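You operate a simulated robot arm through the tools that you are given. There is no shell and no other tool.

You run a simulated robot arm. Do the job below in one go: nothing can be reset, and whatever is moved stays where it is left.

## Task
Fit the 18 tooth cog and the black lockring on the hub.
Fine: screw the cog home first; pull the lockring tight with the ring spanner and put the spanner back.

Only the result counts: the job must be done as asked and must still hold three seconds after the hand-in. Knocking over, shifting, dropping, spilling or breaking anything else fails it.

## Robot
A 7-joint arm with a two-finger parallel gripper, fixed in place. Base frame: the origin is on the floor under the middle of its stand, x ahead of it, y to its left, z up. Units: mm, degrees, N and s.
It reaches about 1058 mm from its shoulder. Its first joint turns from -166.0 to 166.0 degrees. Payload 4.4 kg.
The TCP is the grasp point between the finger pads, 23 mm short of the fingertips. In the tool frame z runs along the fingers and y along their closing line. Largest opening 94 mm; finger width 38, thickness 10; the body of the gripper, 54 by 96 mm, starts 39 mm behind the TCP.
Orientation is that of the tool frame in the base frame, as a unit quaternion [w, x, y, z]. With the fingers straight down and closing along the base's y, the tool's x points along the base's -x, its y along +y and its z along -z.

## Interface
- The arm moves only by the tool step_arm. Its argument "moves" is a list that holds one entry, the list of rows, each a list of 7 numbers: the shift along the base's x, y, z in mm, then the turn, a rotation vector about the base's x, y, z in degrees, then the opening in per cent of the stroke, from 0 (shut) to 100 (fully open). In form: [[[dx, dy, dz, wx, wy, wz, gripper], ...]]. A call has 1 to 20 rows; each row shifts and turns the commanded pose from where the row before left it. A row lasts 0.2 s, in which the tool goes at most 50 mm and 8.6 degrees; a call with a longer step from one row to the next is refused whole, and so is a gripper value outside its range. A pose out of reach is approached as far as the arm can. The call stops where the force on the tool passes 40 N (or 10 N more than at its start, if that is more) or the arm is blocked; 0.2 s more then pass. The fingers move at their own pace (about 108 mm/s each) and stop on an object; they squeeze with about 37 N. The grip force told is the motor's: it shows also when the fingers shut on nothing. Time passes only in rows, and 0.2 s behind the last, so rows that do not move let the fingers close. The reply holds the time, the measured pose of the TCP, the force on the tool along the base axes, the opening and the grip force, in the units named above and with some noise, with the torque about the TCP (base axes, N m) and any sound that the robot's microphone picked up.
- Cameras (640 x 400 px; columns grow to the right, rows downward): "scene" is fixed at [398.9, 500.4, 1681.5]; the picture's right is [-0.96, -0.27, 0.00], its down [-0.15, 0.51, -0.85] and it looks along [0.23, -0.81, -0.53] (base axes); focal length 316 px, centre (320, 200). "wrist" rides on the gripper at [86, 16, -74] in the tool frame; the picture's right is [-0.18, 0.98, 0.00], its down [-0.58, -0.11, -0.81] and it looks along [-0.79, -0.15, 0.59] (tool axes); focal length 243 px, centre (320, 200). There is no depth. A picture from a camera that has moved, and an enlarged one, comes with that camera's place and axes in the base frame and with its lens.
- get_image(camera): a new picture of that camera. The clock stands still meanwhile.
- inspect(camera, box): a new picture of the part [left, top, right, bottom] of that camera's present view, enlarged. The clock stands still meanwhile.
- finish_job(): hands the job in; it is judged then, once.

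Nothing tells you positions but the pictures and the camera data. Unless the task says otherwise, let go and move clear before handing in.

The tools are called after "Call:" by a JSON object that holds its "name" and its "arguments". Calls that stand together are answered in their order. step_arm: Moves the arm, as the interface text tells. Its arguments: {"type":"object","properties":{"moves":{"type":"array","items":{"type":"array","items":{"type":"array","items":{"type":"number"}}}}},"required":["moves"]} The other tools are called the same way: get_image (camera) takes a picture; inspect (camera, box) takes an enlarged picture of a part of a camera's view; finish_job () hands the job in.

At the start:

```text
time_s: 0.0
position: [379.9, -415.6, 1252.3]
tcp_rot: [0.0, 0.001, 1.0, -0.001]
ft_force: [0.4, 0.1, 0.0]
torque: [0.02, -0.02, 0.01]
gripper_width: 94.0
grasp_force: 0.1
```

scene: 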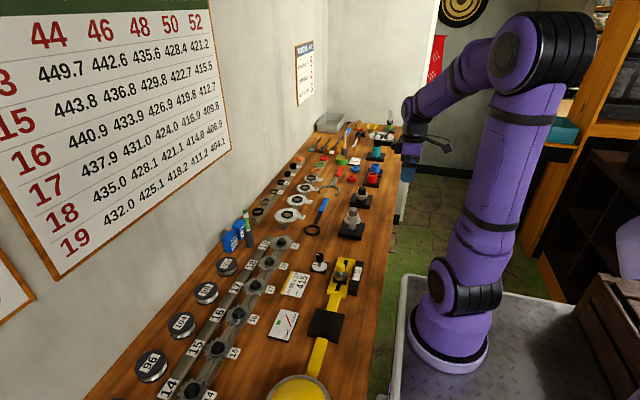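
wrist: 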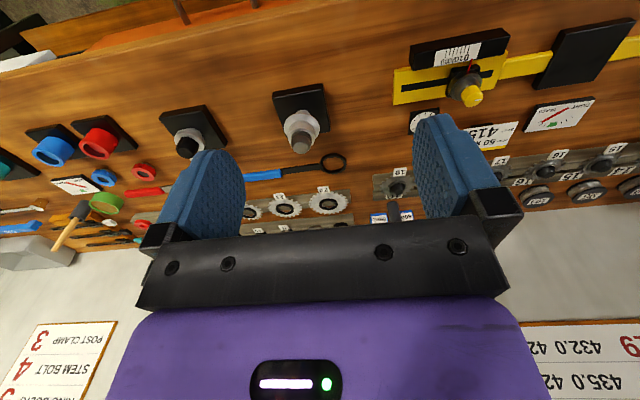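

I see a long workbench with cogs, rings, posts and a hub or two. I'll look closer before moving anything.

Call:
{"name": "inspect", "arguments": {"camera": "scene", "box": [220, 160, 380, 260]}}

Call:
{"name": "inspect", "arguments": {"camera": "scene", "box": [280, 110, 400, 185]}}

Call:
{"name": "inspect", "arguments": {"camera": "wrist", "box": [200, 80, 440, 230]}}

Call:
{"name": "inspect", "arguments": {"camera": "wrist", "box": [0, 100, 240, 250]}}

Call:
{"name": "inspect", "arguments": {"camera": "scene", "box": [130, 230, 370, 400]}}

```text
4.00 times, centred on (300, 210) of scene
camera zoom: at [398.9, 500.4, 1681.5], right [-0.96, -0.27, 0.0], down [-0.15, 0.51, -0.85], along [0.23, -0.81, -0.53], focal length 1266 px, centre (400, 160)
```

zoom: 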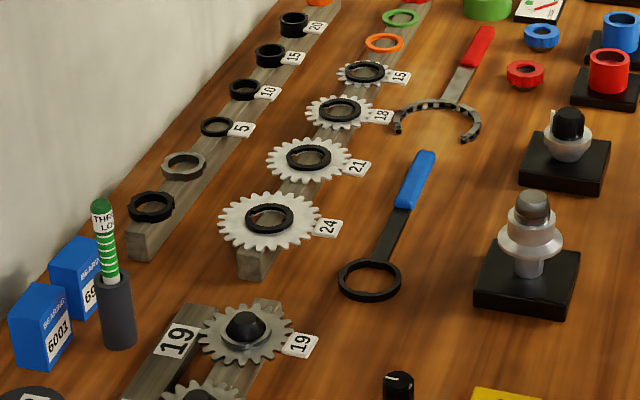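

```text
5.33 times, centred on (340, 148) of scene
camera zoom: at [398.9, 500.4, 1681.5], right [-0.96, -0.27, 0.0], down [-0.15, 0.51, -0.85], along [0.23, -0.81, -0.53], focal length 1688 px, centre (213, 480)
```

zoom: 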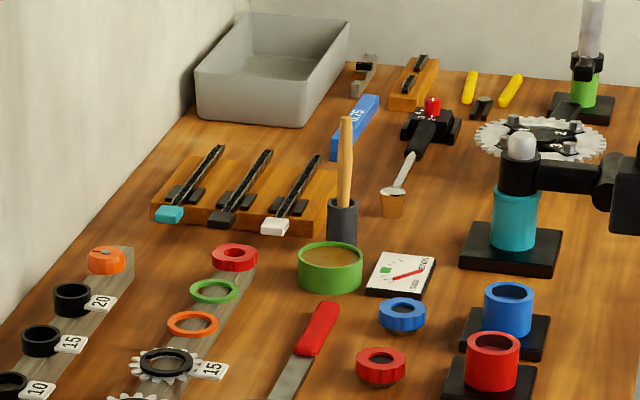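

```text
2.67 times, centred on (320, 155) of wrist
camera zoom: at [291.7, -401.2, 1326.8], right [0.18, 0.98, 0.0], down [0.58, -0.11, 0.81], along [0.79, -0.15, -0.59], focal length 647 px, centre (320, 320)
```

zoom: 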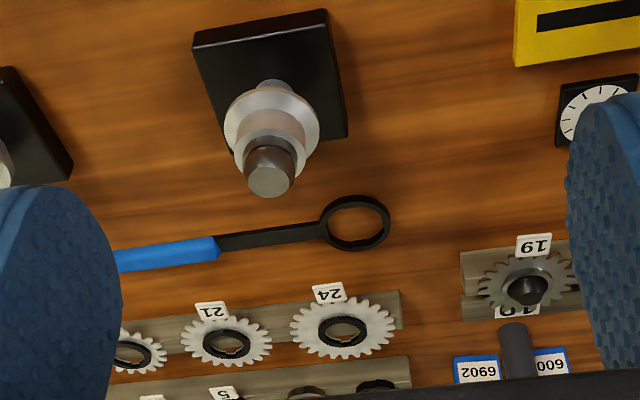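

```text
2.67 times, centred on (120, 175) of wrist
camera zoom: at [291.7, -401.2, 1326.8], right [0.18, 0.98, 0.0], down [0.58, -0.11, 0.81], along [0.79, -0.15, -0.59], focal length 647 px, centre (853, 267)
```

zoom: 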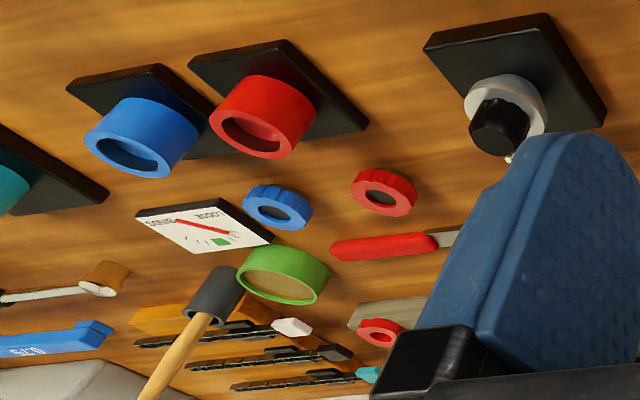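

```text
2.35 times, centred on (250, 315) of scene
camera zoom: at [398.9, 500.4, 1681.5], right [-0.96, -0.27, 0.0], down [-0.15, 0.51, -0.85], along [0.23, -0.81, -0.53], focal length 745 px, centre (485, -71)
```

zoom: 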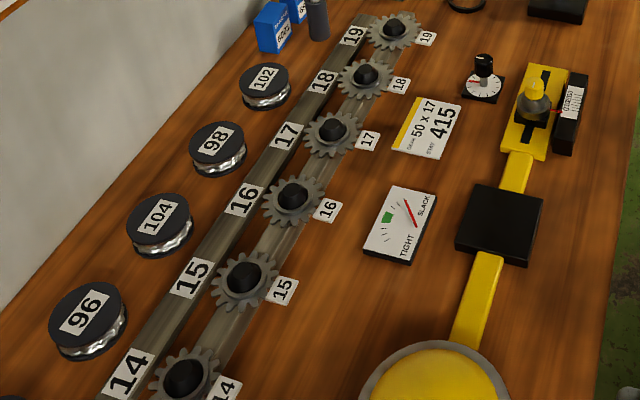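

I take the hub to be the grey threaded stub on the black plate near x≈546, y≈-475. I'll zoom further on the cogs, rings, hub and spanner.

Call:
{"name": "inspect", "arguments": {"camera": "scene", "box": [334, 180, 374, 245]}}

Call:
{"name": "inspect", "arguments": {"camera": "scene", "box": [270, 170, 330, 230]}}

Call:
{"name": "inspect", "arguments": {"camera": "scene", "box": [245, 185, 305, 230]}}

Call:
{"name": "inspect", "arguments": {"camera": "scene", "box": [230, 225, 310, 300]}}

Call:
{"name": "inspect", "arguments": {"camera": "scene", "box": [300, 180, 350, 240]}}

Call:
{"name": "inspect", "arguments": {"camera": "scene", "box": [285, 30, 325, 120]}}

```text
6.15 times, centred on (354, 212) of scene
camera zoom: at [398.9, 500.4, 1681.5], right [-0.96, -0.27, 0.0], down [-0.15, 0.51, -0.85], along [0.23, -0.81, -0.53], focal length 1947 px, centre (111, 123)
```

zoom: 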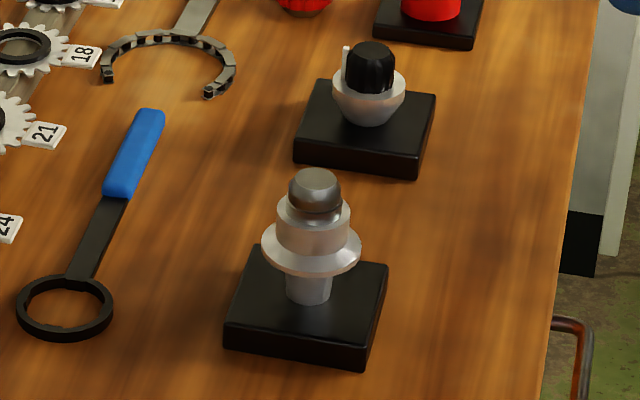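

```text
6.67 times, centred on (300, 200) of scene
camera zoom: at [398.9, 500.4, 1681.5], right [-0.96, -0.27, 0.0], down [-0.15, 0.51, -0.85], along [0.23, -0.81, -0.53], focal length 2110 px, centre (453, 200)
```

zoom: 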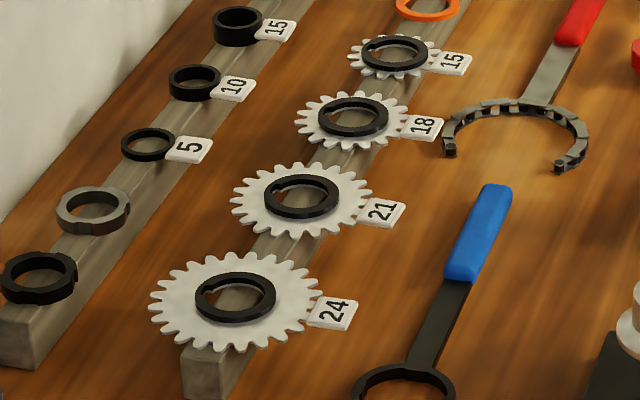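

```text
8.89 times, centred on (275, 208) of scene
camera zoom: at [398.9, 500.4, 1681.5], right [-0.96, -0.27, 0.0], down [-0.15, 0.51, -0.85], along [0.23, -0.81, -0.53], focal length 2813 px, centre (720, 133)
```

zoom: 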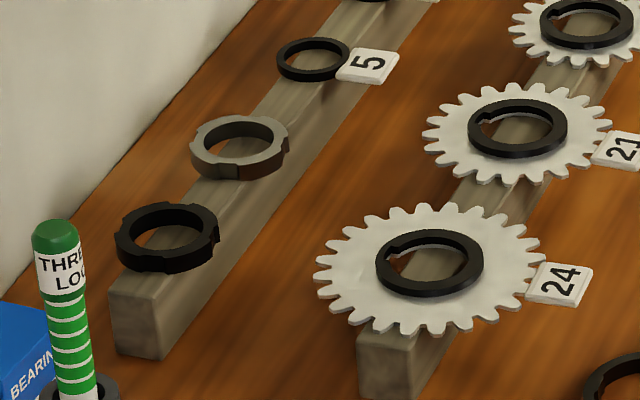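

```text
5.33 times, centred on (270, 262) of scene
camera zoom: at [398.9, 500.4, 1681.5], right [-0.96, -0.27, 0.0], down [-0.15, 0.51, -0.85], along [0.23, -0.81, -0.53], focal length 1688 px, centre (587, -133)
```

zoom: 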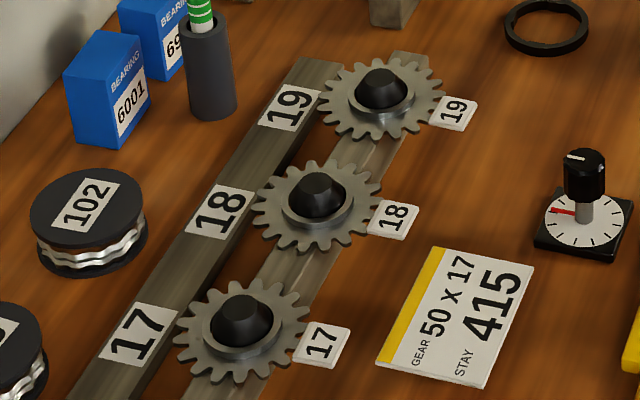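

```text
6.67 times, centred on (325, 210) of scene
camera zoom: at [398.9, 500.4, 1681.5], right [-0.96, -0.27, 0.0], down [-0.15, 0.51, -0.85], along [0.23, -0.81, -0.53], focal length 2110 px, centre (287, 133)
```

zoom: 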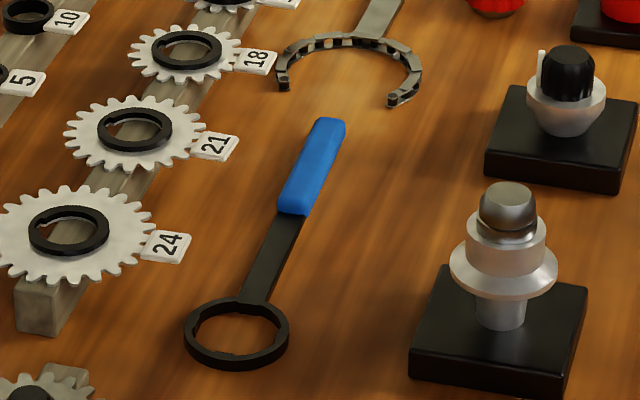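

```text
4.44 times, centred on (305, 75) of scene
camera zoom: at [398.9, 500.4, 1681.5], right [-0.96, -0.27, 0.0], down [-0.15, 0.51, -0.85], along [0.23, -0.81, -0.53], focal length 1406 px, centre (387, 756)
```

zoom: 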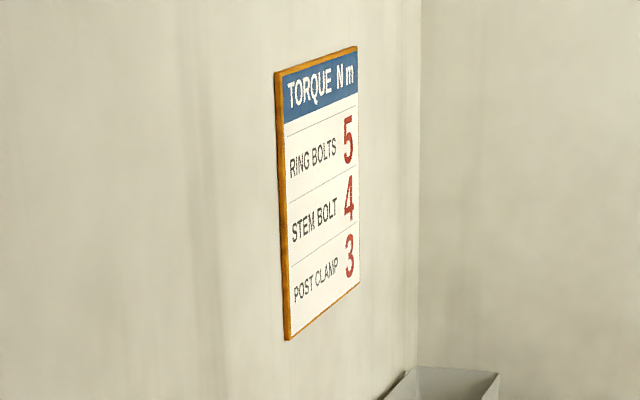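

The bench runs along y at about z≈910, with silver cogs (15/18/21/24), a row of dark pegged cogs (14–19), two lockrings and a blue-handled ring spanner. I'll fly the wrist camera closer to the hub first.

Call:
{"name": "step_arm", "arguments": {"moves": [[[24, -14, -46, 0, 0, 0, 100], [24, -14, -46, 0, 0, 0, 100], [24, -14, -46, 0, 0, 0, 100], [0, 0, 0, 0, 0, 0, 100]]]}}

Call:
{"name": "get_image", "arguments": {"camera": "wrist"}}

```text
refused: row 1 steps farther than a row can; nothing moved
```

```text
taken
camera wrist: at [291.7, -401.2, 1326.8], right [0.18, 0.98, 0.0], down [0.58, -0.11, 0.81], along [0.79, -0.15, -0.59], focal length 243 px, centre (320, 200)
```

wrist: 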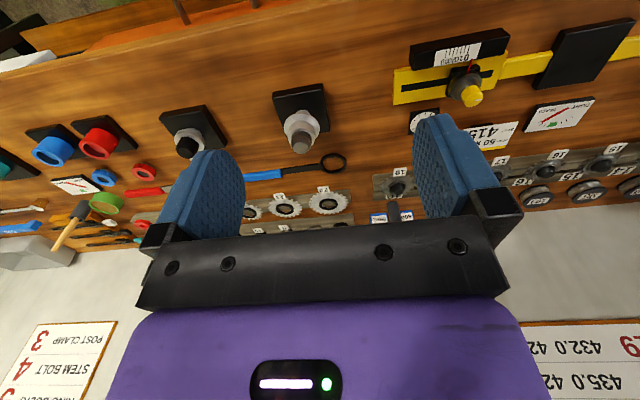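

The step was just over 50 mm, so I'll use smaller rows toward the hub view.

Call:
{"name": "step_arm", "arguments": {"moves": [[[18, -11, -35, 0, 0, 0, 100], [18, -11, -35, 0, 0, 0, 100], [18, -11, -35, 0, 0, 0, 100], [18, -11, -35, 0, 0, 0, 100], [0, 0, 0, 0, 0, 0, 100]]]}}

Call:
{"name": "get_image", "arguments": {"camera": "wrist"}}

```text
time_s: 1.2
position: [453.0, -460.5, 1113.3]
tcp_rot: [0.0, 0.0, 1.0, 0.0]
ft_force: [-0.9, 0.3, -0.3]
torque: [0.02, -0.01, 0.02]
gripper_width: 93.8
grasp_force: 0.0
```

```text
taken
camera wrist: at [363.8, -444.6, 1186.3], right [0.18, 0.98, 0.0], down [0.58, -0.11, 0.81], along [0.79, -0.15, -0.59], focal length 243 px, centre (320, 200)
```

wrist: 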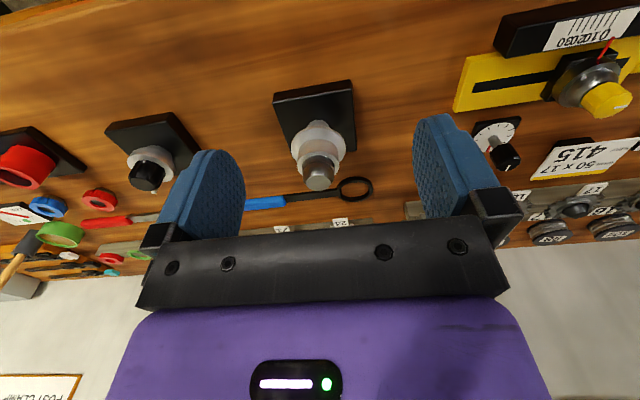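

Call:
{"name": "inspect", "arguments": {"camera": "wrist", "box": [255, 65, 415, 215]}}

Call:
{"name": "inspect", "arguments": {"camera": "wrist", "box": [90, 90, 210, 210]}}

Call:
{"name": "inspect", "arguments": {"camera": "wrist", "box": [0, 170, 160, 290]}}

```text
2.67 times, centred on (335, 140) of wrist
camera zoom: at [363.8, -444.6, 1186.3], right [0.18, 0.98, 0.0], down [0.58, -0.11, 0.81], along [0.79, -0.15, -0.59], focal length 647 px, centre (280, 360)
```

zoom: 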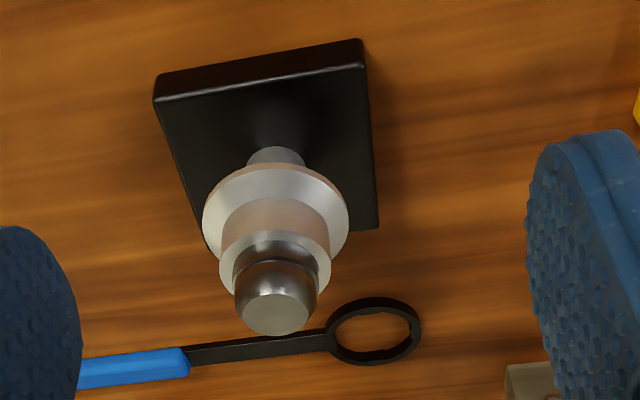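

```text
3.33 times, centred on (150, 150) of wrist
camera zoom: at [363.8, -444.6, 1186.3], right [0.18, 0.98, 0.0], down [0.58, -0.11, 0.81], along [0.79, -0.15, -0.59], focal length 809 px, centre (887, 367)
```

zoom: 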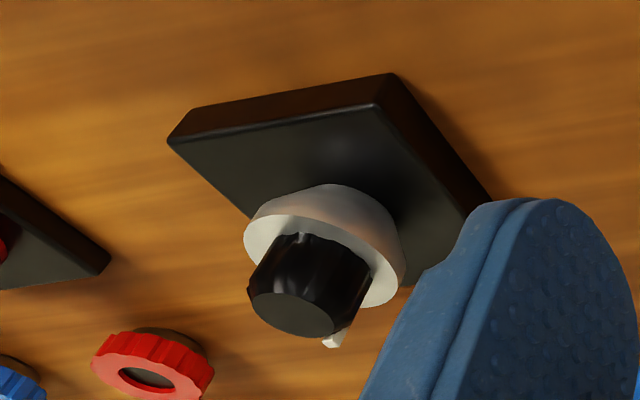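

```text
3.33 times, centred on (80, 230) of wrist
camera zoom: at [363.8, -444.6, 1186.3], right [0.18, 0.98, 0.0], down [0.58, -0.11, 0.81], along [0.79, -0.15, -0.59], focal length 809 px, centre (1120, 100)
```

zoom: 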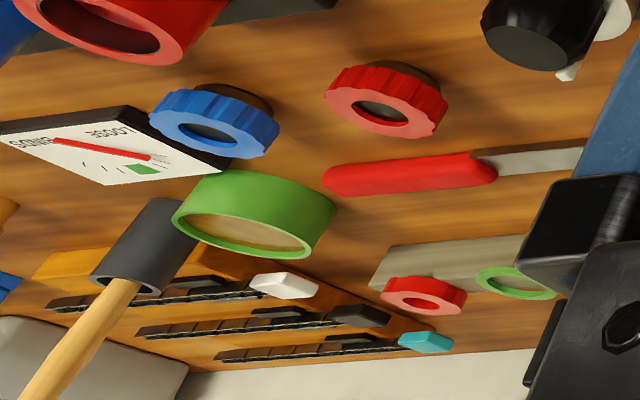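

The hub has a flange, a wide light thread, a narrower chrome step and a nose; the neighbouring post is a splined freehub. Next I look closely at the dark cogs, then the silver ones, to tell which is threaded.

Call:
{"name": "step_arm", "arguments": {"moves": [[[32, 33.5, -3, 0, 0, 0, 100], [32, 33.5, -3, 0, 0, 0, 100], [32, 33.5, -3, 0, 0, 0, 100], [32, 33.5, -3, 0, 0, 0, 100], [32, 33.5, -3, 0, 0, 0, 100], [32, 33.5, -3, 0, 0, 0, 100], [32, 33.5, -3, 0, 0, 0, 100], [32, 33.5, -3, 0, 0, 0, 100], [0, 0, 0, 0, 0, 0, 100]]]}}

Call:
{"name": "get_image", "arguments": {"camera": "wrist"}}

```text
time_s: 3.2
position: [708.4, -190.6, 1088.4]
tcp_rot: [0.001, 0.0, 1.0, 0.001]
ft_force: [0.5, 0.5, 0.5]
torque: [0.01, -0.01, -0.02]
gripper_width: 94.2
grasp_force: 0.1
```

```text
taken
camera wrist: at [621.0, -175.6, 1162.6], right [0.18, 0.98, 0.0], down [0.58, -0.11, 0.81], along [0.79, -0.15, -0.59], focal length 243 px, centre (320, 200)
```

wrist: 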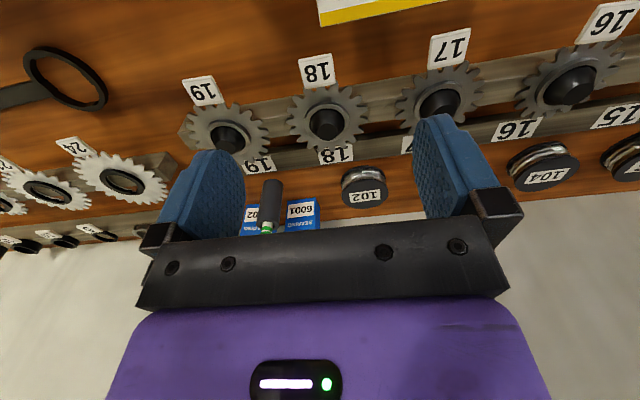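

Call:
{"name": "inspect", "arguments": {"camera": "wrist", "box": [260, 40, 400, 180]}}

Call:
{"name": "inspect", "arguments": {"camera": "wrist", "box": [0, 30, 200, 260]}}

Call:
{"name": "inspect", "arguments": {"camera": "wrist", "box": [390, 30, 640, 200]}}

```text
2.86 times, centred on (330, 110) of wrist
camera zoom: at [621.0, -175.6, 1162.6], right [0.18, 0.98, 0.0], down [0.58, -0.11, 0.81], along [0.79, -0.15, -0.59], focal length 693 px, centre (291, 457)
```

zoom: 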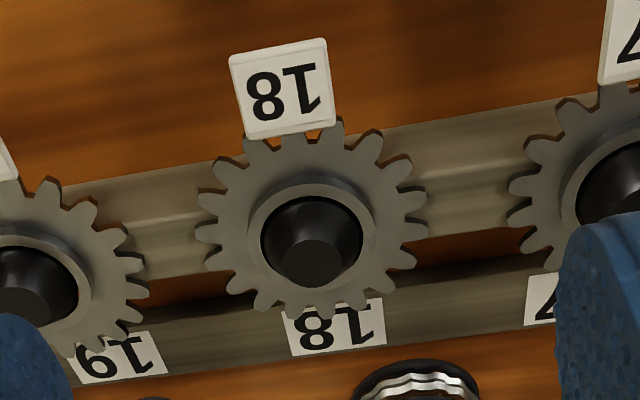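

```text
1.74 times, centred on (100, 145) of wrist
camera zoom: at [621.0, -175.6, 1162.6], right [0.18, 0.98, 0.0], down [0.58, -0.11, 0.81], along [0.79, -0.15, -0.59], focal length 422 px, centre (703, 296)
```

zoom: 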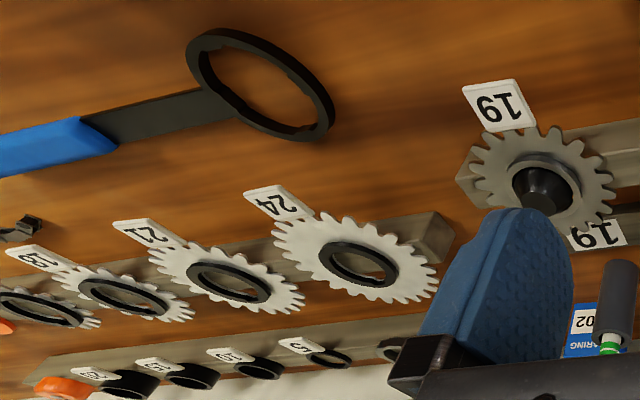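

```text
2.35 times, centred on (515, 115) of wrist
camera zoom: at [621.0, -175.6, 1162.6], right [0.18, 0.98, 0.0], down [0.58, -0.11, 0.81], along [0.79, -0.15, -0.59], focal length 571 px, centre (-139, 400)
```

zoom: 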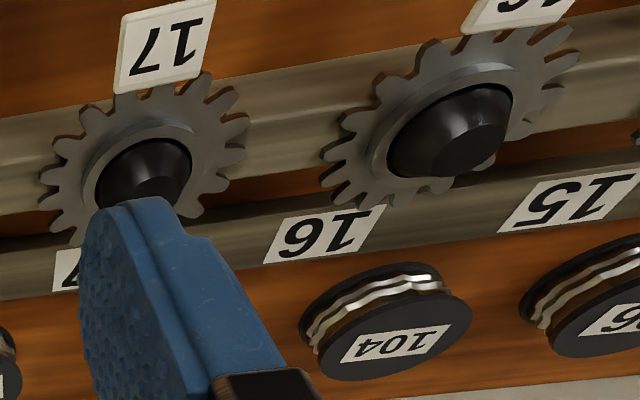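

The dark cogs sit on black pegs with round bored bosses, so they look like screw-on track cogs, while the silver ones appear splined. I'll confirm by viewing the silver cogs and lockrings close up.

Call:
{"name": "step_arm", "arguments": {"moves": [[[0, -45, 2, 0, 0, 0, 100], [0, -45, 2, 0, 0, 0, 100], [0, -45, 0, 0, 0, 0, 100], [0, -45, 0, 0, 0, 0, 100], [0, -45, 0, 0, 0, 0, 100], [0, -45, 0, 0, 0, 0, 100], [0, -45, 0, 0, 0, 0, 100], [0, -45, 0, 0, 0, 0, 100], [10, -30, 0, 0, 0, 0, 100], [10, -30, 0, 0, 0, 0, 100], [0, 0, 0, 0, 0, 0, 100]]]}}

Call:
{"name": "get_image", "arguments": {"camera": "wrist"}}

Call:
{"name": "inspect", "arguments": {"camera": "wrist", "box": [240, 40, 440, 230]}}

```text
time_s: 5.6
position: [729.3, -613.7, 1092.9]
tcp_rot: [0.0, 0.0, 1.0, 0.0]
ft_force: [-0.1, -0.3, 0.5]
torque: [0.0, -0.01, -0.01]
gripper_width: 94.0
grasp_force: 0.1
```

```text
taken
camera wrist: at [641.0, -598.6, 1166.0], right [0.18, 0.98, 0.0], down [0.58, -0.11, 0.81], along [0.79, -0.15, -0.59], focal length 243 px, centre (320, 200)
```

wrist: 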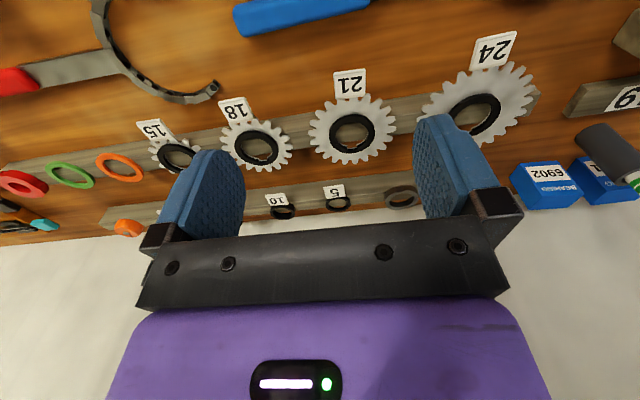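

```text
2.11 times, centred on (340, 135) of wrist
camera zoom: at [641.0, -598.6, 1166.0], right [0.18, 0.98, 0.0], down [0.58, -0.11, 0.81], along [0.79, -0.15, -0.59], focal length 511 px, centre (278, 337)
```

zoom: 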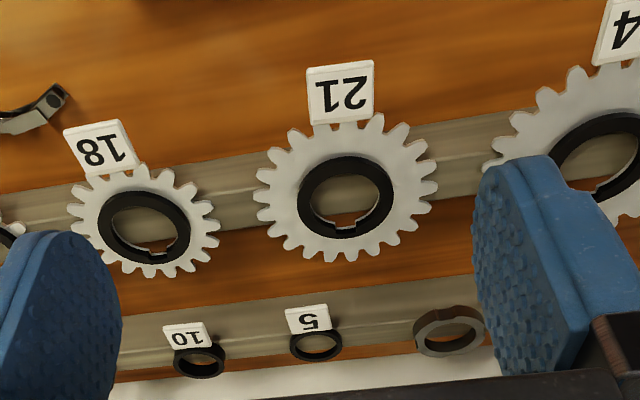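

The silver cogs have splined carriers with a key notch (for the freehub), so the screw-on 18-tooth cog is the dark one on the peg rail. Now a closer look at the black lockring near x≈933, y≈-454.

Call:
{"name": "step_arm", "arguments": {"moves": [[[26, 34, 0, 0, 0, 0, 100], [26, 34, 0, 0, 0, 0, 100], [26, 34, 0, 0, 0, 0, 100], [26, 34, 0, 0, 0, 0, 100], [16, 34, 0, 0, 0, 0, 100], [0, 0, 0, 0, 0, 0, 100], [0, 0, 0, 0, 0, 0, 100]]]}}

Call:
{"name": "get_image", "arguments": {"camera": "wrist"}}

Call:
{"name": "inspect", "arguments": {"camera": "wrist", "box": [240, 40, 420, 230]}}

Call:
{"name": "get_image", "arguments": {"camera": "scene"}}

```text
time_s: 7.2
position: [848.5, -442.4, 1092.3]
tcp_rot: [0.0, 0.0, 1.0, -0.001]
ft_force: [0.2, -0.6, -0.1]
torque: [-0.03, -0.04, -0.02]
gripper_width: 94.3
grasp_force: 0.1
```

```text
taken
camera wrist: at [760.8, -427.0, 1166.6], right [0.18, 0.98, 0.0], down [0.58, -0.11, 0.81], along [0.79, -0.15, -0.59], focal length 243 px, centre (320, 200)
```

wrist: 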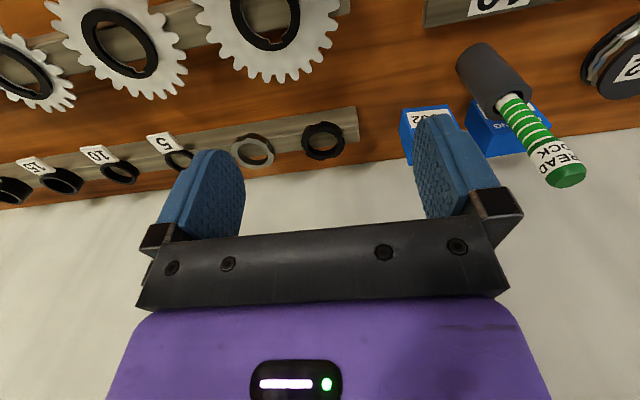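

```text
2.11 times, centred on (330, 135) of wrist
camera zoom: at [760.8, -427.0, 1166.6], right [0.18, 0.98, 0.0], down [0.58, -0.11, 0.81], along [0.79, -0.15, -0.59], focal length 511 px, centre (299, 337)
```

zoom: 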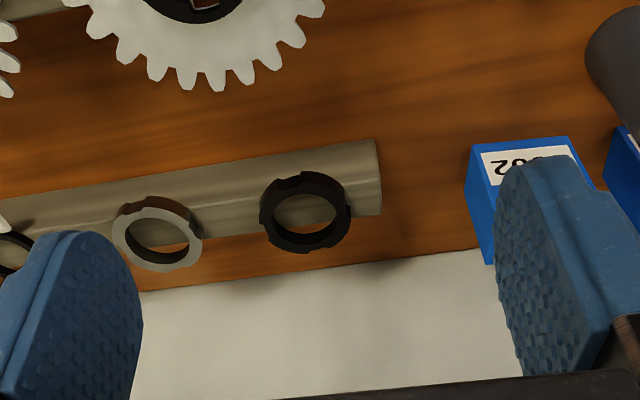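

```text
taken
```

scene: 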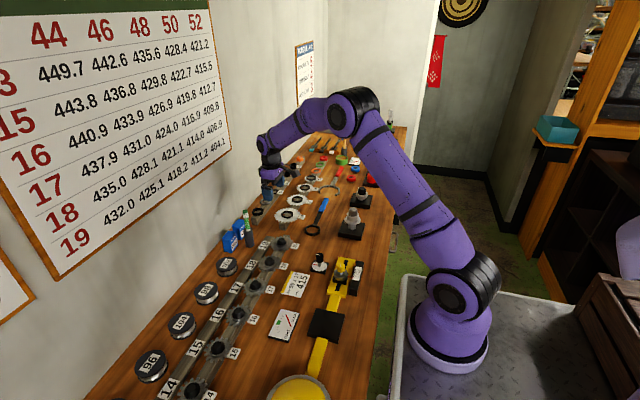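

Black lockring confirmed near (936, -456, ~955) on the wall rail; the threadlock bottle top is about z≈1065 at (896, -301), which I'll avoid. Next I go back for a close look at the dark 18 cog and its peg.

Call:
{"name": "step_arm", "arguments": {"moves": [[[-40, 20, 0, 0, 0, 0, 100], [-40, 20, 0, 0, 0, 0, 100], [-30, 36, 0, 0, 0, 0, 100], [-5, 45, -15, 0, 0, 0, 100], [0, 45, -20, 0, 0, 0, 100], [0, 45, -20, 0, 0, 0, 100], [0, 36, 0, 0, 0, 0, 100], [0, 0, 0, 0, 0, 0, 100], [0, 0, 0, 0, 0, 0, 100]]]}}

Call:
{"name": "get_image", "arguments": {"camera": "wrist"}}

Call:
{"name": "inspect", "arguments": {"camera": "wrist", "box": [220, 20, 440, 200]}}

```text
time_s: 9.2
position: [732.3, -193.9, 1037.8]
tcp_rot: [0.0, 0.0, 1.0, 0.0]
ft_force: [-0.8, -0.4, 0.2]
torque: [0.0, -0.03, -0.01]
gripper_width: 94.0
grasp_force: 0.0
```

```text
taken
camera wrist: at [644.8, -179.3, 1111.8], right [0.18, 0.98, 0.0], down [0.58, -0.11, 0.81], along [0.79, -0.15, -0.59], focal length 243 px, centre (320, 200)
```

wrist: 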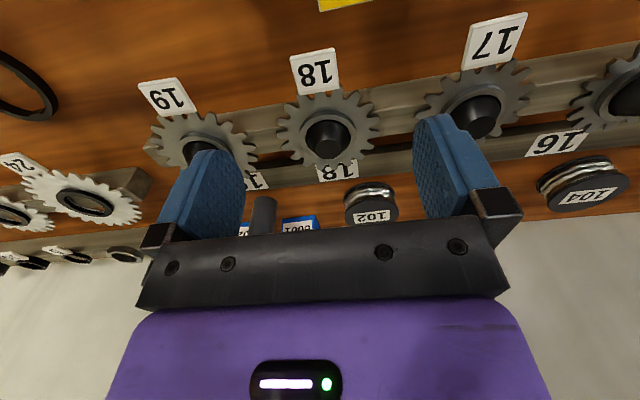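

```text
2.22 times, centred on (330, 110) of wrist
camera zoom: at [644.8, -179.3, 1111.8], right [0.18, 0.98, 0.0], down [0.58, -0.11, 0.81], along [0.79, -0.15, -0.59], focal length 539 px, centre (298, 400)
```

zoom: 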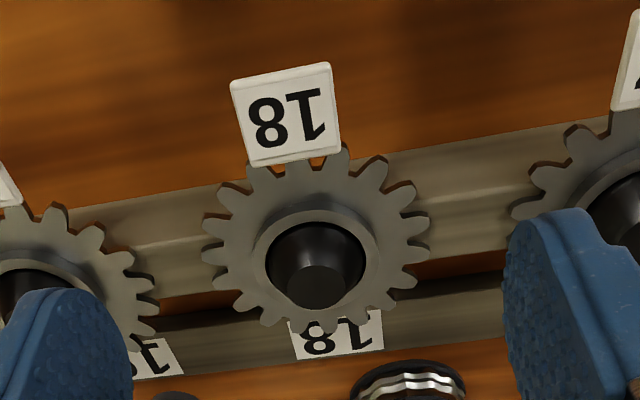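

The cog 18 is at about (772, -196, 950). I'll shift the camera sideways for a good triangulation baseline before grasping.

Call:
{"name": "step_arm", "arguments": {"moves": [[[-28, 25, 0, 0, 0, 0, 100], [-28, 25, 0, 0, 0, 0, 100], [0, 0, 0, 0, 0, 0, 100], [0, 0, 0, 0, 0, 0, 100]]]}}

Call:
{"name": "inspect", "arguments": {"camera": "wrist", "box": [220, 60, 400, 220]}}

```text
time_s: 10.2
position: [676.7, -145.2, 1038.9]
tcp_rot: [0.001, 0.0, 1.0, 0.0]
ft_force: [-0.4, -0.6, -0.4]
torque: [0.03, 0.0, -0.02]
gripper_width: 94.0
grasp_force: 0.1
```

```text
2.50 times, centred on (310, 140) of wrist
camera zoom: at [589.6, -130.0, 1112.9], right [0.18, 0.98, 0.0], down [0.58, -0.11, 0.81], along [0.79, -0.15, -0.59], focal length 606 px, centre (345, 350)
```

zoom: 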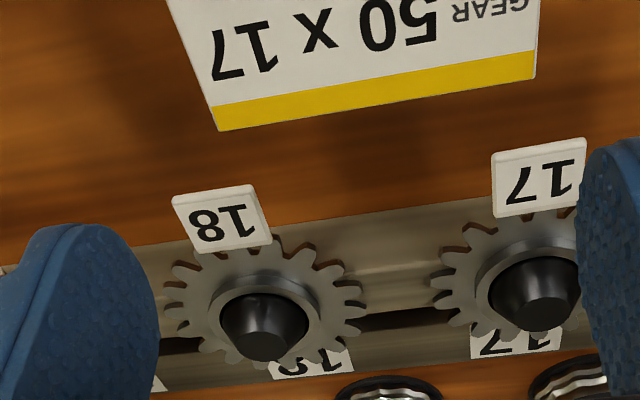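

I'll zoom tighter on cog 18 for accurate measurement.

Call:
{"name": "inspect", "arguments": {"camera": "wrist", "box": [240, 130, 340, 210]}}

Call:
{"name": "inspect", "arguments": {"camera": "scene", "box": [250, 245, 300, 285]}}

```text
5.00 times, centred on (290, 170) of wrist
camera zoom: at [589.6, -130.0, 1112.9], right [0.18, 0.98, 0.0], down [0.58, -0.11, 0.81], along [0.79, -0.15, -0.59], focal length 1213 px, centre (470, 350)
```

zoom: 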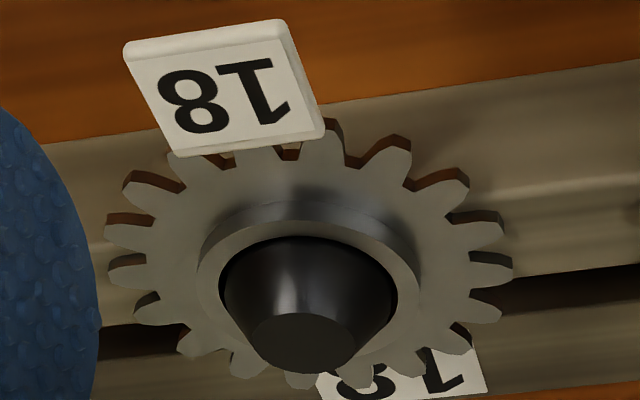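

```text
10.00 times, centred on (275, 265) of scene
camera zoom: at [398.9, 500.4, 1681.5], right [-0.96, -0.27, 0.0], down [-0.15, 0.51, -0.85], along [0.23, -0.81, -0.53], focal length 3165 px, centre (770, -450)
```

zoom: 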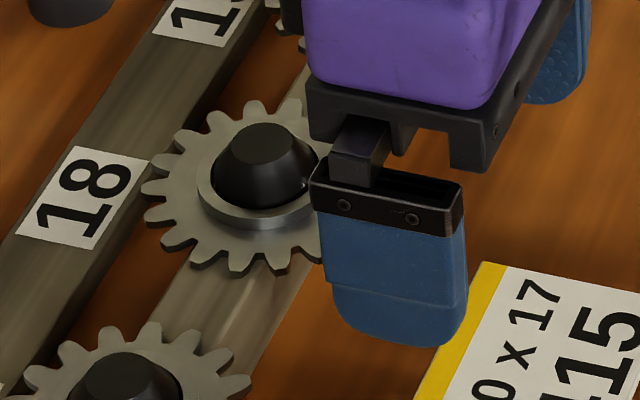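

Cog 18 is centred near (777, -196.5), boss top z≈951, peg top z≈965. Before picking it I measure the hub precisely from two camera positions.

Call:
{"name": "step_arm", "arguments": {"moves": [[[0, 0, 40, 0, 0, 0, 100], [-25, -36, 0, 0, 0, 0, 100], [-25, -36, 0, 0, 0, 0, 100], [-25, -36, 0, 0, 0, 0, 100], [-25, -36, 0, 0, 0, 0, 100], [-25, -36, 0, 0, 0, 0, 100], [-25, -36, 0, 0, 0, 0, 100], [-25, -36, 0, 0, 0, 0, 100], [-25, -36, 0, 0, 0, 0, 100], [-10, -32, 0, 0, 0, 0, 100], [0, 0, 0, 0, 0, 0, 100], [0, 0, 0, 0, 0, 0, 100]]]}}

Call:
{"name": "get_image", "arguments": {"camera": "wrist"}}

Call:
{"name": "inspect", "arguments": {"camera": "wrist", "box": [250, 50, 410, 220]}}

```text
time_s: 12.8
position: [465.9, -464.7, 1079.0]
tcp_rot: [0.001, 0.0, 1.0, 0.0]
ft_force: [0.3, 0.8, 0.4]
torque: [0.02, 0.0, 0.03]
gripper_width: 94.0
grasp_force: 0.1
```

```text
taken
camera wrist: at [379.1, -450.7, 1152.1], right [0.18, 0.98, 0.0], down [0.58, -0.11, 0.81], along [0.79, -0.15, -0.59], focal length 243 px, centre (320, 200)
```

wrist: 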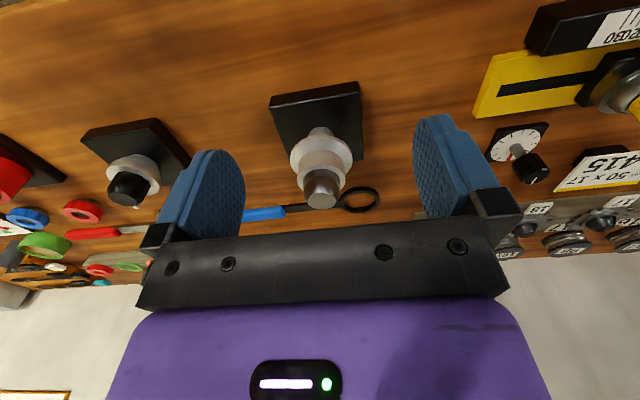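

```text
2.35 times, centred on (330, 135) of wrist
camera zoom: at [379.1, -450.7, 1152.1], right [0.18, 0.98, 0.0], down [0.58, -0.11, 0.81], along [0.79, -0.15, -0.59], focal length 571 px, centre (296, 353)
```

zoom: 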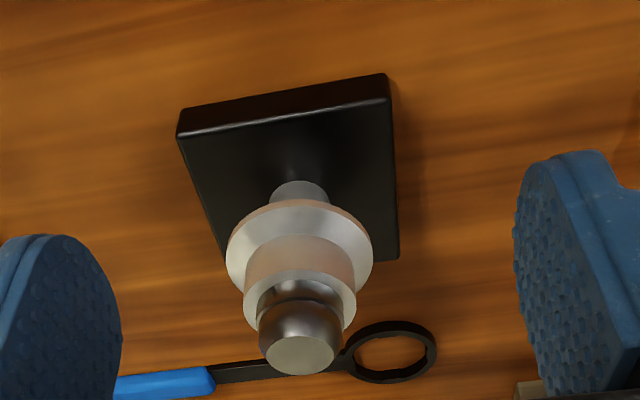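

Call:
{"name": "inspect", "arguments": {"camera": "wrist", "box": [280, 110, 370, 215]}}

Call:
{"name": "step_arm", "arguments": {"moves": [[[-28, 25, 0, 0, 0, 0, 100], [-28, 25, 0, 0, 0, 0, 100], [0, 0, 0, 0, 0, 0, 100], [0, 0, 0, 0, 0, 0, 100]]]}}

Call:
{"name": "get_image", "arguments": {"camera": "wrist"}}

Call:
{"name": "inspect", "arguments": {"camera": "wrist", "box": [230, 120, 330, 240]}}

```text
3.81 times, centred on (325, 162) of wrist
camera zoom: at [379.1, -450.7, 1152.1], right [0.18, 0.98, 0.0], down [0.58, -0.11, 0.81], along [0.79, -0.15, -0.59], focal length 924 px, centre (301, 343)
```

zoom: 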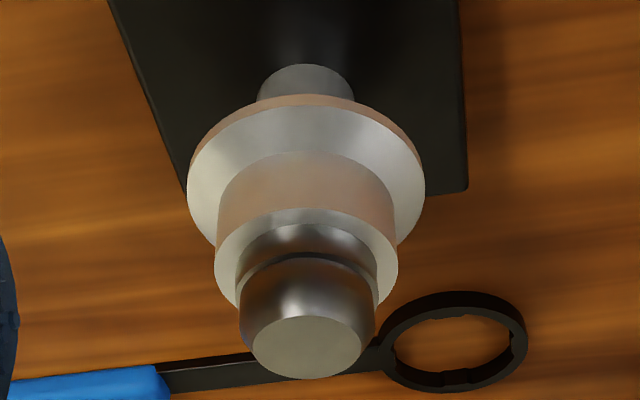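

```text
time_s: 13.8
position: [410.4, -415.8, 1078.8]
tcp_rot: [0.0, 0.0, 1.0, 0.0]
ft_force: [0.8, -0.2, 1.0]
torque: [-0.01, 0.0, 0.01]
gripper_width: 94.0
grasp_force: 0.0
```

```text
taken
camera wrist: at [322.9, -400.5, 1152.4], right [0.18, 0.98, 0.0], down [0.58, -0.11, 0.81], along [0.79, -0.15, -0.59], focal length 243 px, centre (320, 200)
```

wrist: 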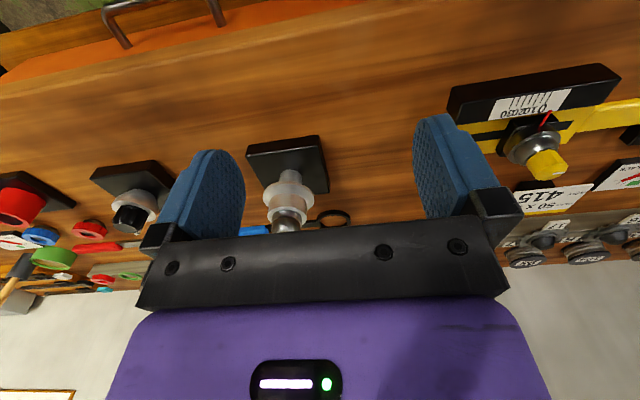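

```text
3.33 times, centred on (280, 180) of wrist
camera zoom: at [322.9, -400.5, 1152.4], right [0.18, 0.98, 0.0], down [0.58, -0.11, 0.81], along [0.79, -0.15, -0.59], focal length 809 px, centre (453, 267)
```

zoom: 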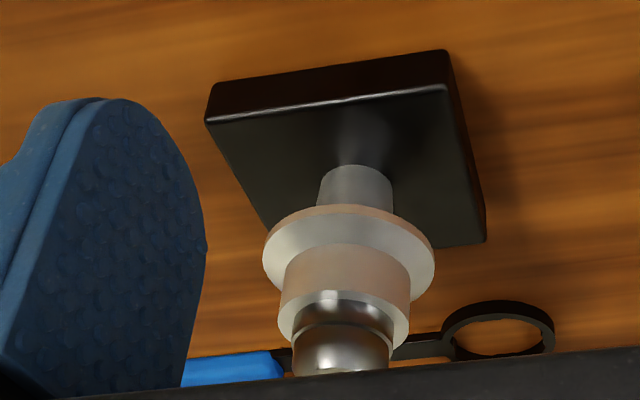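

Hub measured: axis at about (549.6, -481.2), shoulder z≈1003, groove z≈1013.6, nose top z≈1026.5; the ~35 mm chrome step takes the cog and the narrower end takes the lockring. Now I move over cog 18.

Call:
{"name": "step_arm", "arguments": {"moves": [[[40.7, 24.4, 0, 0, 0, 0, 100], [40.7, 24.4, 0, 0, 0, 0, 100], [40.7, 24.4, 0, 0, 0, 0, 100], [40.7, 24.4, 0, 0, 0, 0, 100], [40.7, 24.4, 0, 0, 0, 0, 100], [40.7, 24.4, 0, 0, 0, 0, 100], [40.7, 24.4, 0, 0, 0, 0, 100], [40.7, 24.4, 0, 0, 0, 0, 100], [40.7, 24.4, 0, 0, 0, 0, 100], [0, 0, -25, 0, 0, 0, 100], [0, 0, -25, 0, 0, 0, 100], [0, 0, 0, 0, 0, 0, 100], [0, 0, 0, 0, 0, 0, 100]]]}}

Call:
{"name": "get_image", "arguments": {"camera": "wrist"}}

Call:
{"name": "inspect", "arguments": {"camera": "scene", "box": [240, 230, 300, 290]}}

```text
time_s: 16.6
position: [776.9, -194.9, 1027.1]
tcp_rot: [0.0, 0.0, 1.0, 0.0]
ft_force: [-0.3, 0.1, -0.4]
torque: [0.03, -0.02, 0.03]
gripper_width: 94.1
grasp_force: 0.1
```

```text
taken
camera wrist: at [689.1, -179.6, 1101.4], right [0.18, 0.98, 0.0], down [0.58, -0.11, 0.81], along [0.79, -0.15, -0.59], focal length 243 px, centre (320, 200)
```

wrist: 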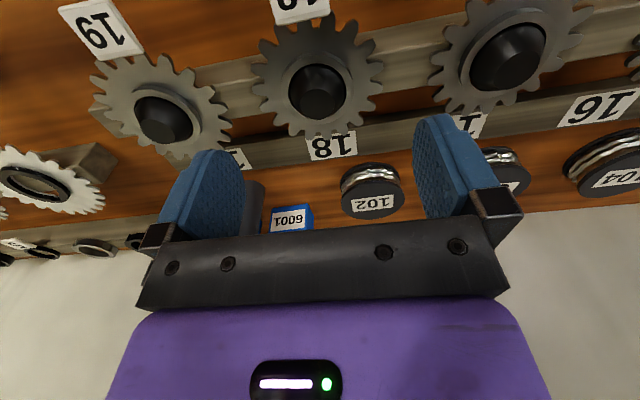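

```text
6.67 times, centred on (270, 260) of scene
camera zoom: at [398.9, 500.4, 1681.5], right [-0.96, -0.27, 0.0], down [-0.15, 0.51, -0.85], along [0.23, -0.81, -0.53], focal length 2110 px, centre (653, -200)
```

zoom: 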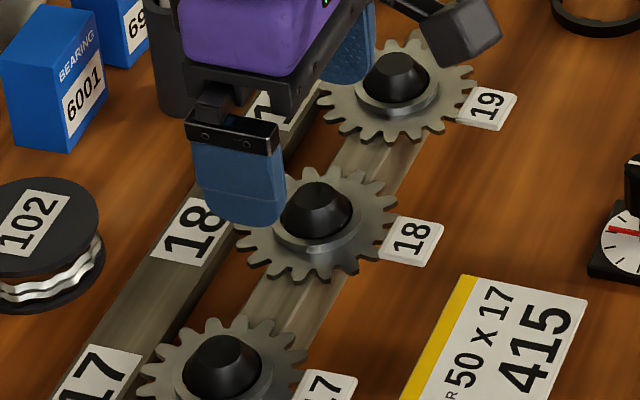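

Gripper is above cog 18 with good alignment. I nudge y slightly and descend most of the way.

Call:
{"name": "step_arm", "arguments": {"moves": [[[0, -1.5, -15, 0, 0, 0, 100], [0, 0, -15, 0, 0, 0, 100], [0, 0, -15, 0, 0, 0, 100], [0, 0, -12, 0, 0, 0, 100], [0, 0, -4, 0, 0, 0, 100], [0, 0, 0, 0, 0, 0, 100]]]}}

Call:
{"name": "get_image", "arguments": {"camera": "wrist"}}

Call:
{"name": "inspect", "arguments": {"camera": "scene", "box": [240, 230, 300, 290]}}

```text
time_s: 17.6
position: [775.8, -197.0, 976.9]
tcp_rot: [0.002, 0.001, 1.0, -0.001]
ft_force: [-12.0, 0.0, 25.5]
torque: [1.11, 0.74, 0.37]
gripper_width: 94.1
grasp_force: 0.0
stopped in row 5: the force on the tool passed its limit at 59 N (the readings are from after the stop); the commanded pose is now the measured one
```

```text
taken
camera wrist: at [688.9, -182.6, 1050.6], right [0.18, 0.98, 0.0], down [0.58, -0.11, 0.81], along [0.8, -0.15, -0.59], focal length 243 px, centre (320, 200)
```

wrist: 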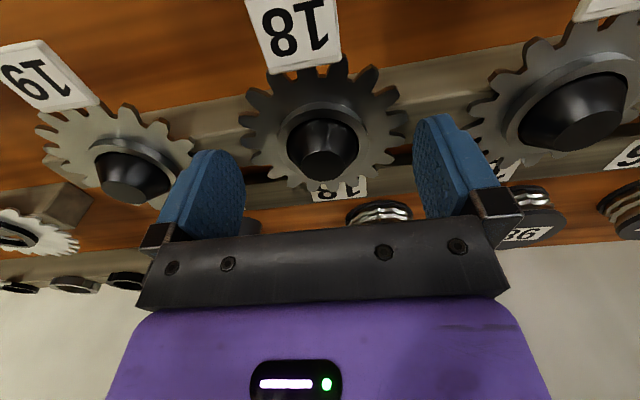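

```text
6.67 times, centred on (270, 260) of scene
camera zoom: at [398.9, 500.4, 1681.5], right [-0.96, -0.27, 0.0], down [-0.15, 0.51, -0.85], along [0.23, -0.81, -0.53], focal length 2110 px, centre (653, -200)
```

zoom: 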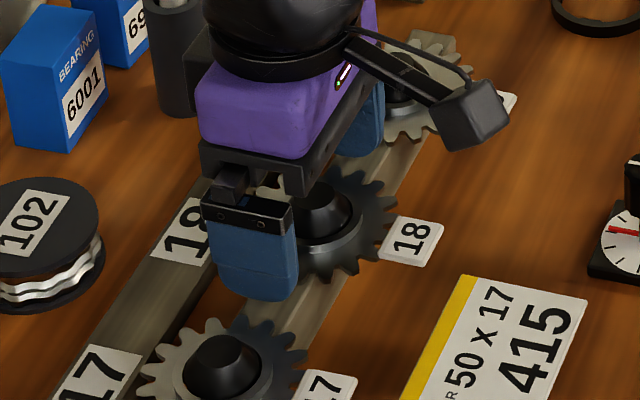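

The descent stopped on contact at about z=977, with the torque pointing at the +y finger. I'll look closely to see what it touched before doing anything.

Call:
{"name": "inspect", "arguments": {"camera": "wrist", "box": [220, 40, 420, 220]}}

Call:
{"name": "inspect", "arguments": {"camera": "scene", "box": [255, 250, 295, 280]}}

Call:
{"name": "inspect", "arguments": {"camera": "wrist", "box": [400, 80, 560, 220]}}

```text
2.22 times, centred on (320, 130) of wrist
camera zoom: at [688.9, -182.6, 1050.6], right [0.18, 0.98, 0.0], down [0.58, -0.11, 0.81], along [0.8, -0.15, -0.59], focal length 539 px, centre (320, 356)
```

zoom: 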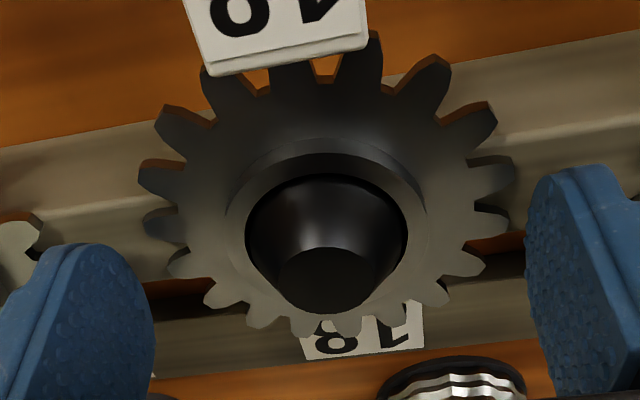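

```text
13.33 times, centred on (275, 265) of scene
camera zoom: at [398.9, 500.4, 1681.5], right [-0.96, -0.27, 0.0], down [-0.15, 0.51, -0.85], along [0.23, -0.81, -0.53], focal length 4220 px, centre (920, -667)
```

zoom: 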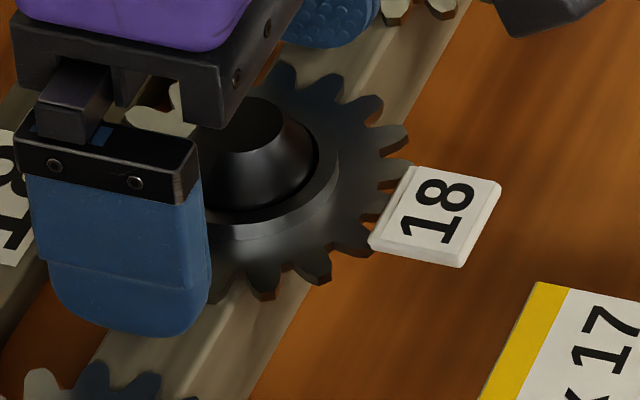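

```text
2.86 times, centred on (480, 150) of wrist
camera zoom: at [688.9, -182.6, 1050.6], right [0.18, 0.98, 0.0], down [0.58, -0.11, 0.81], along [0.8, -0.15, -0.59], focal length 693 px, centre (-137, 343)
```

zoom: 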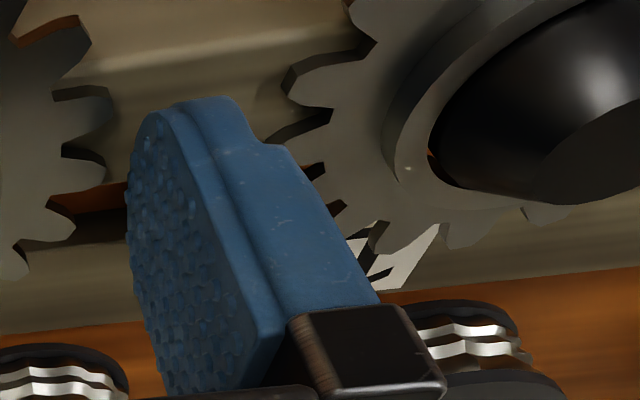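

The contact is best explained by the fingertips touching the rail top at about z≈954, so my depth estimates were off. I'll lift, back off and tilt the gripper to view the cog from the side and get true heights.

Call:
{"name": "step_arm", "arguments": {"moves": [[[0, 0, 20, 0, 0, 0, 100], [0, 0, 30, 0, 0, 0, 100], [-30, 0, 10, 0, 0, 0, 100], [-40, 0, 0, 0, -6, 0, 100], [-40, 0, 0, 0, -8, 0, 100], [-40, 0, 0, 0, -8, 0, 100], [0, 0, 0, 0, -8, 0, 100], [0, 0, 0, 0, 0, 0, 100], [0, 0, 0, 0, 0, 0, 100]]]}}

Call:
{"name": "get_image", "arguments": {"camera": "wrist"}}

```text
time_s: 19.6
position: [628.2, -198.3, 1035.1]
tcp_rot: [0.262, -0.001, 0.965, 0.001]
ft_force: [0.4, -0.6, -0.2]
torque: [-0.03, -0.01, 0.0]
gripper_width: 93.9
grasp_force: 0.1
```

```text
taken
camera wrist: at [515.0, -183.3, 1055.8], right [0.16, 0.98, 0.09], down [0.1, -0.11, 0.99], along [0.98, -0.15, -0.11], focal length 243 px, centre (320, 200)
```

wrist: 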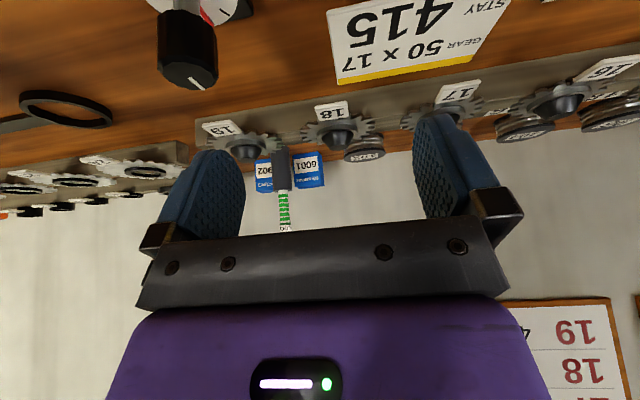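

Call:
{"name": "inspect", "arguments": {"camera": "wrist", "box": [270, 90, 400, 170]}}

Call:
{"name": "inspect", "arguments": {"camera": "wrist", "box": [0, 60, 200, 220]}}

```text
4.92 times, centred on (335, 130) of wrist
camera zoom: at [515.0, -183.3, 1055.8], right [0.16, 0.98, 0.09], down [0.1, -0.11, 0.99], along [0.98, -0.15, -0.11], focal length 1194 px, centre (246, 545)
```

zoom: 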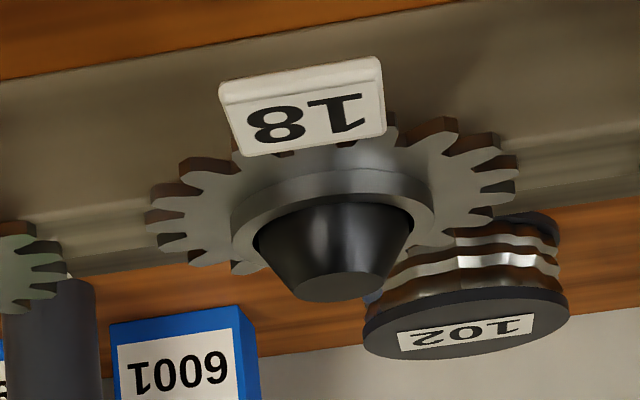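

```text
2.50 times, centred on (100, 140) of wrist
camera zoom: at [515.0, -183.3, 1055.8], right [0.16, 0.98, 0.09], down [0.1, -0.11, 0.99], along [0.98, -0.15, -0.11], focal length 606 px, centre (870, 350)
```

zoom: 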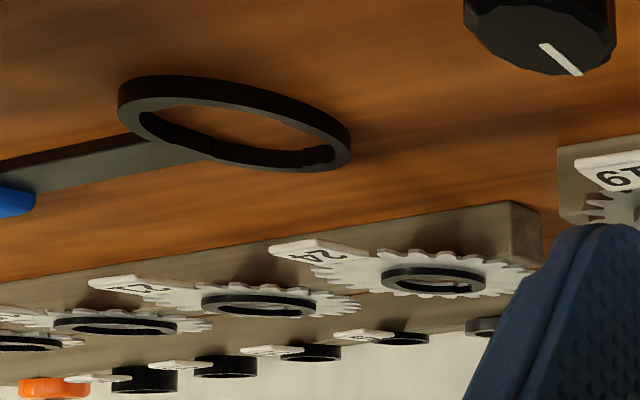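

Consistent across four views, the peg top is at (767.5, -195.2, 974.5) and the rail top near 953, so I was about 8 mm off in x. Now a side view of the hub with the same tilt to fix its true height and x.

Call:
{"name": "step_arm", "arguments": {"moves": [[[0, 0, 40, 0, 0, 0, 100], [-30, -38, 0, 0, 0, 0, 100], [-30, -38, 0, 0, 0, 0, 100], [-30, -38, 0, 0, 0, 0, 100], [-30, -38, 0, 0, 0, 0, 100], [-30, -38, 0, 0, 0, 0, 100], [-30, -38, 0, 0, 0, 0, 100], [-25, -42, 0, 0, 0, 0, 100], [0, 0, -30, 0, 0, 0, 100], [0, 0, -25, 0, 0, 0, 100], [0, 0, 0, 0, 0, 0, 100], [0, 0, 0, 0, 0, 0, 100]]]}}

Call:
{"name": "get_image", "arguments": {"camera": "wrist"}}

Call:
{"name": "inspect", "arguments": {"camera": "wrist", "box": [250, 60, 390, 220]}}

```text
time_s: 22.2
position: [427.5, -471.6, 1019.3]
tcp_rot: [0.261, 0.0, 0.965, 0.0]
ft_force: [-0.2, 0.2, 0.0]
torque: [0.0, 0.02, -0.03]
gripper_width: 94.1
grasp_force: 0.0
out of reach, approached as far as the arm can: row 3
```

```text
taken
camera wrist: at [313.3, -456.2, 1040.4], right [0.16, 0.98, 0.09], down [0.1, -0.11, 0.99], along [0.98, -0.15, -0.11], focal length 243 px, centre (320, 200)
```

wrist: 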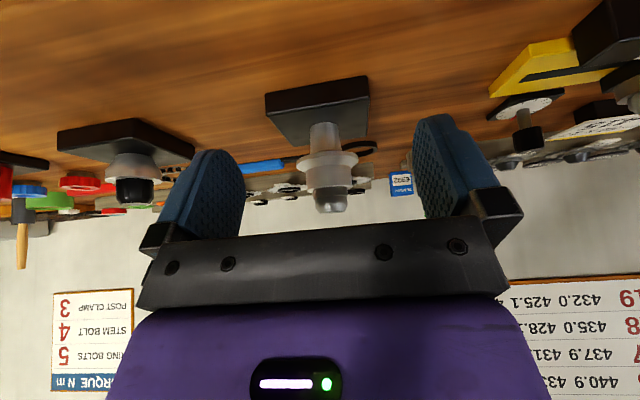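

```text
2.50 times, centred on (320, 140) of wrist
camera zoom: at [313.3, -456.2, 1040.4], right [0.16, 0.98, 0.09], down [0.1, -0.11, 0.99], along [0.98, -0.15, -0.11], focal length 606 px, centre (320, 350)
```

zoom: 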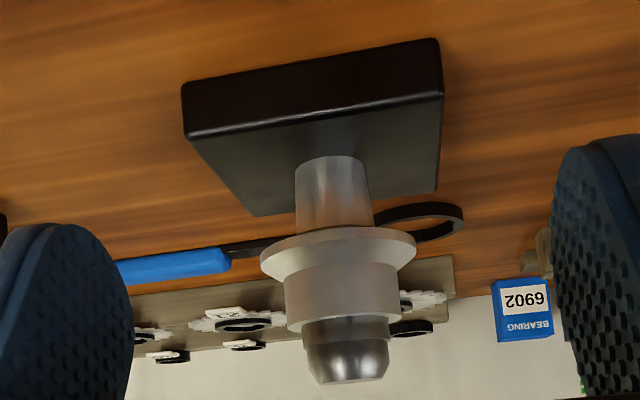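

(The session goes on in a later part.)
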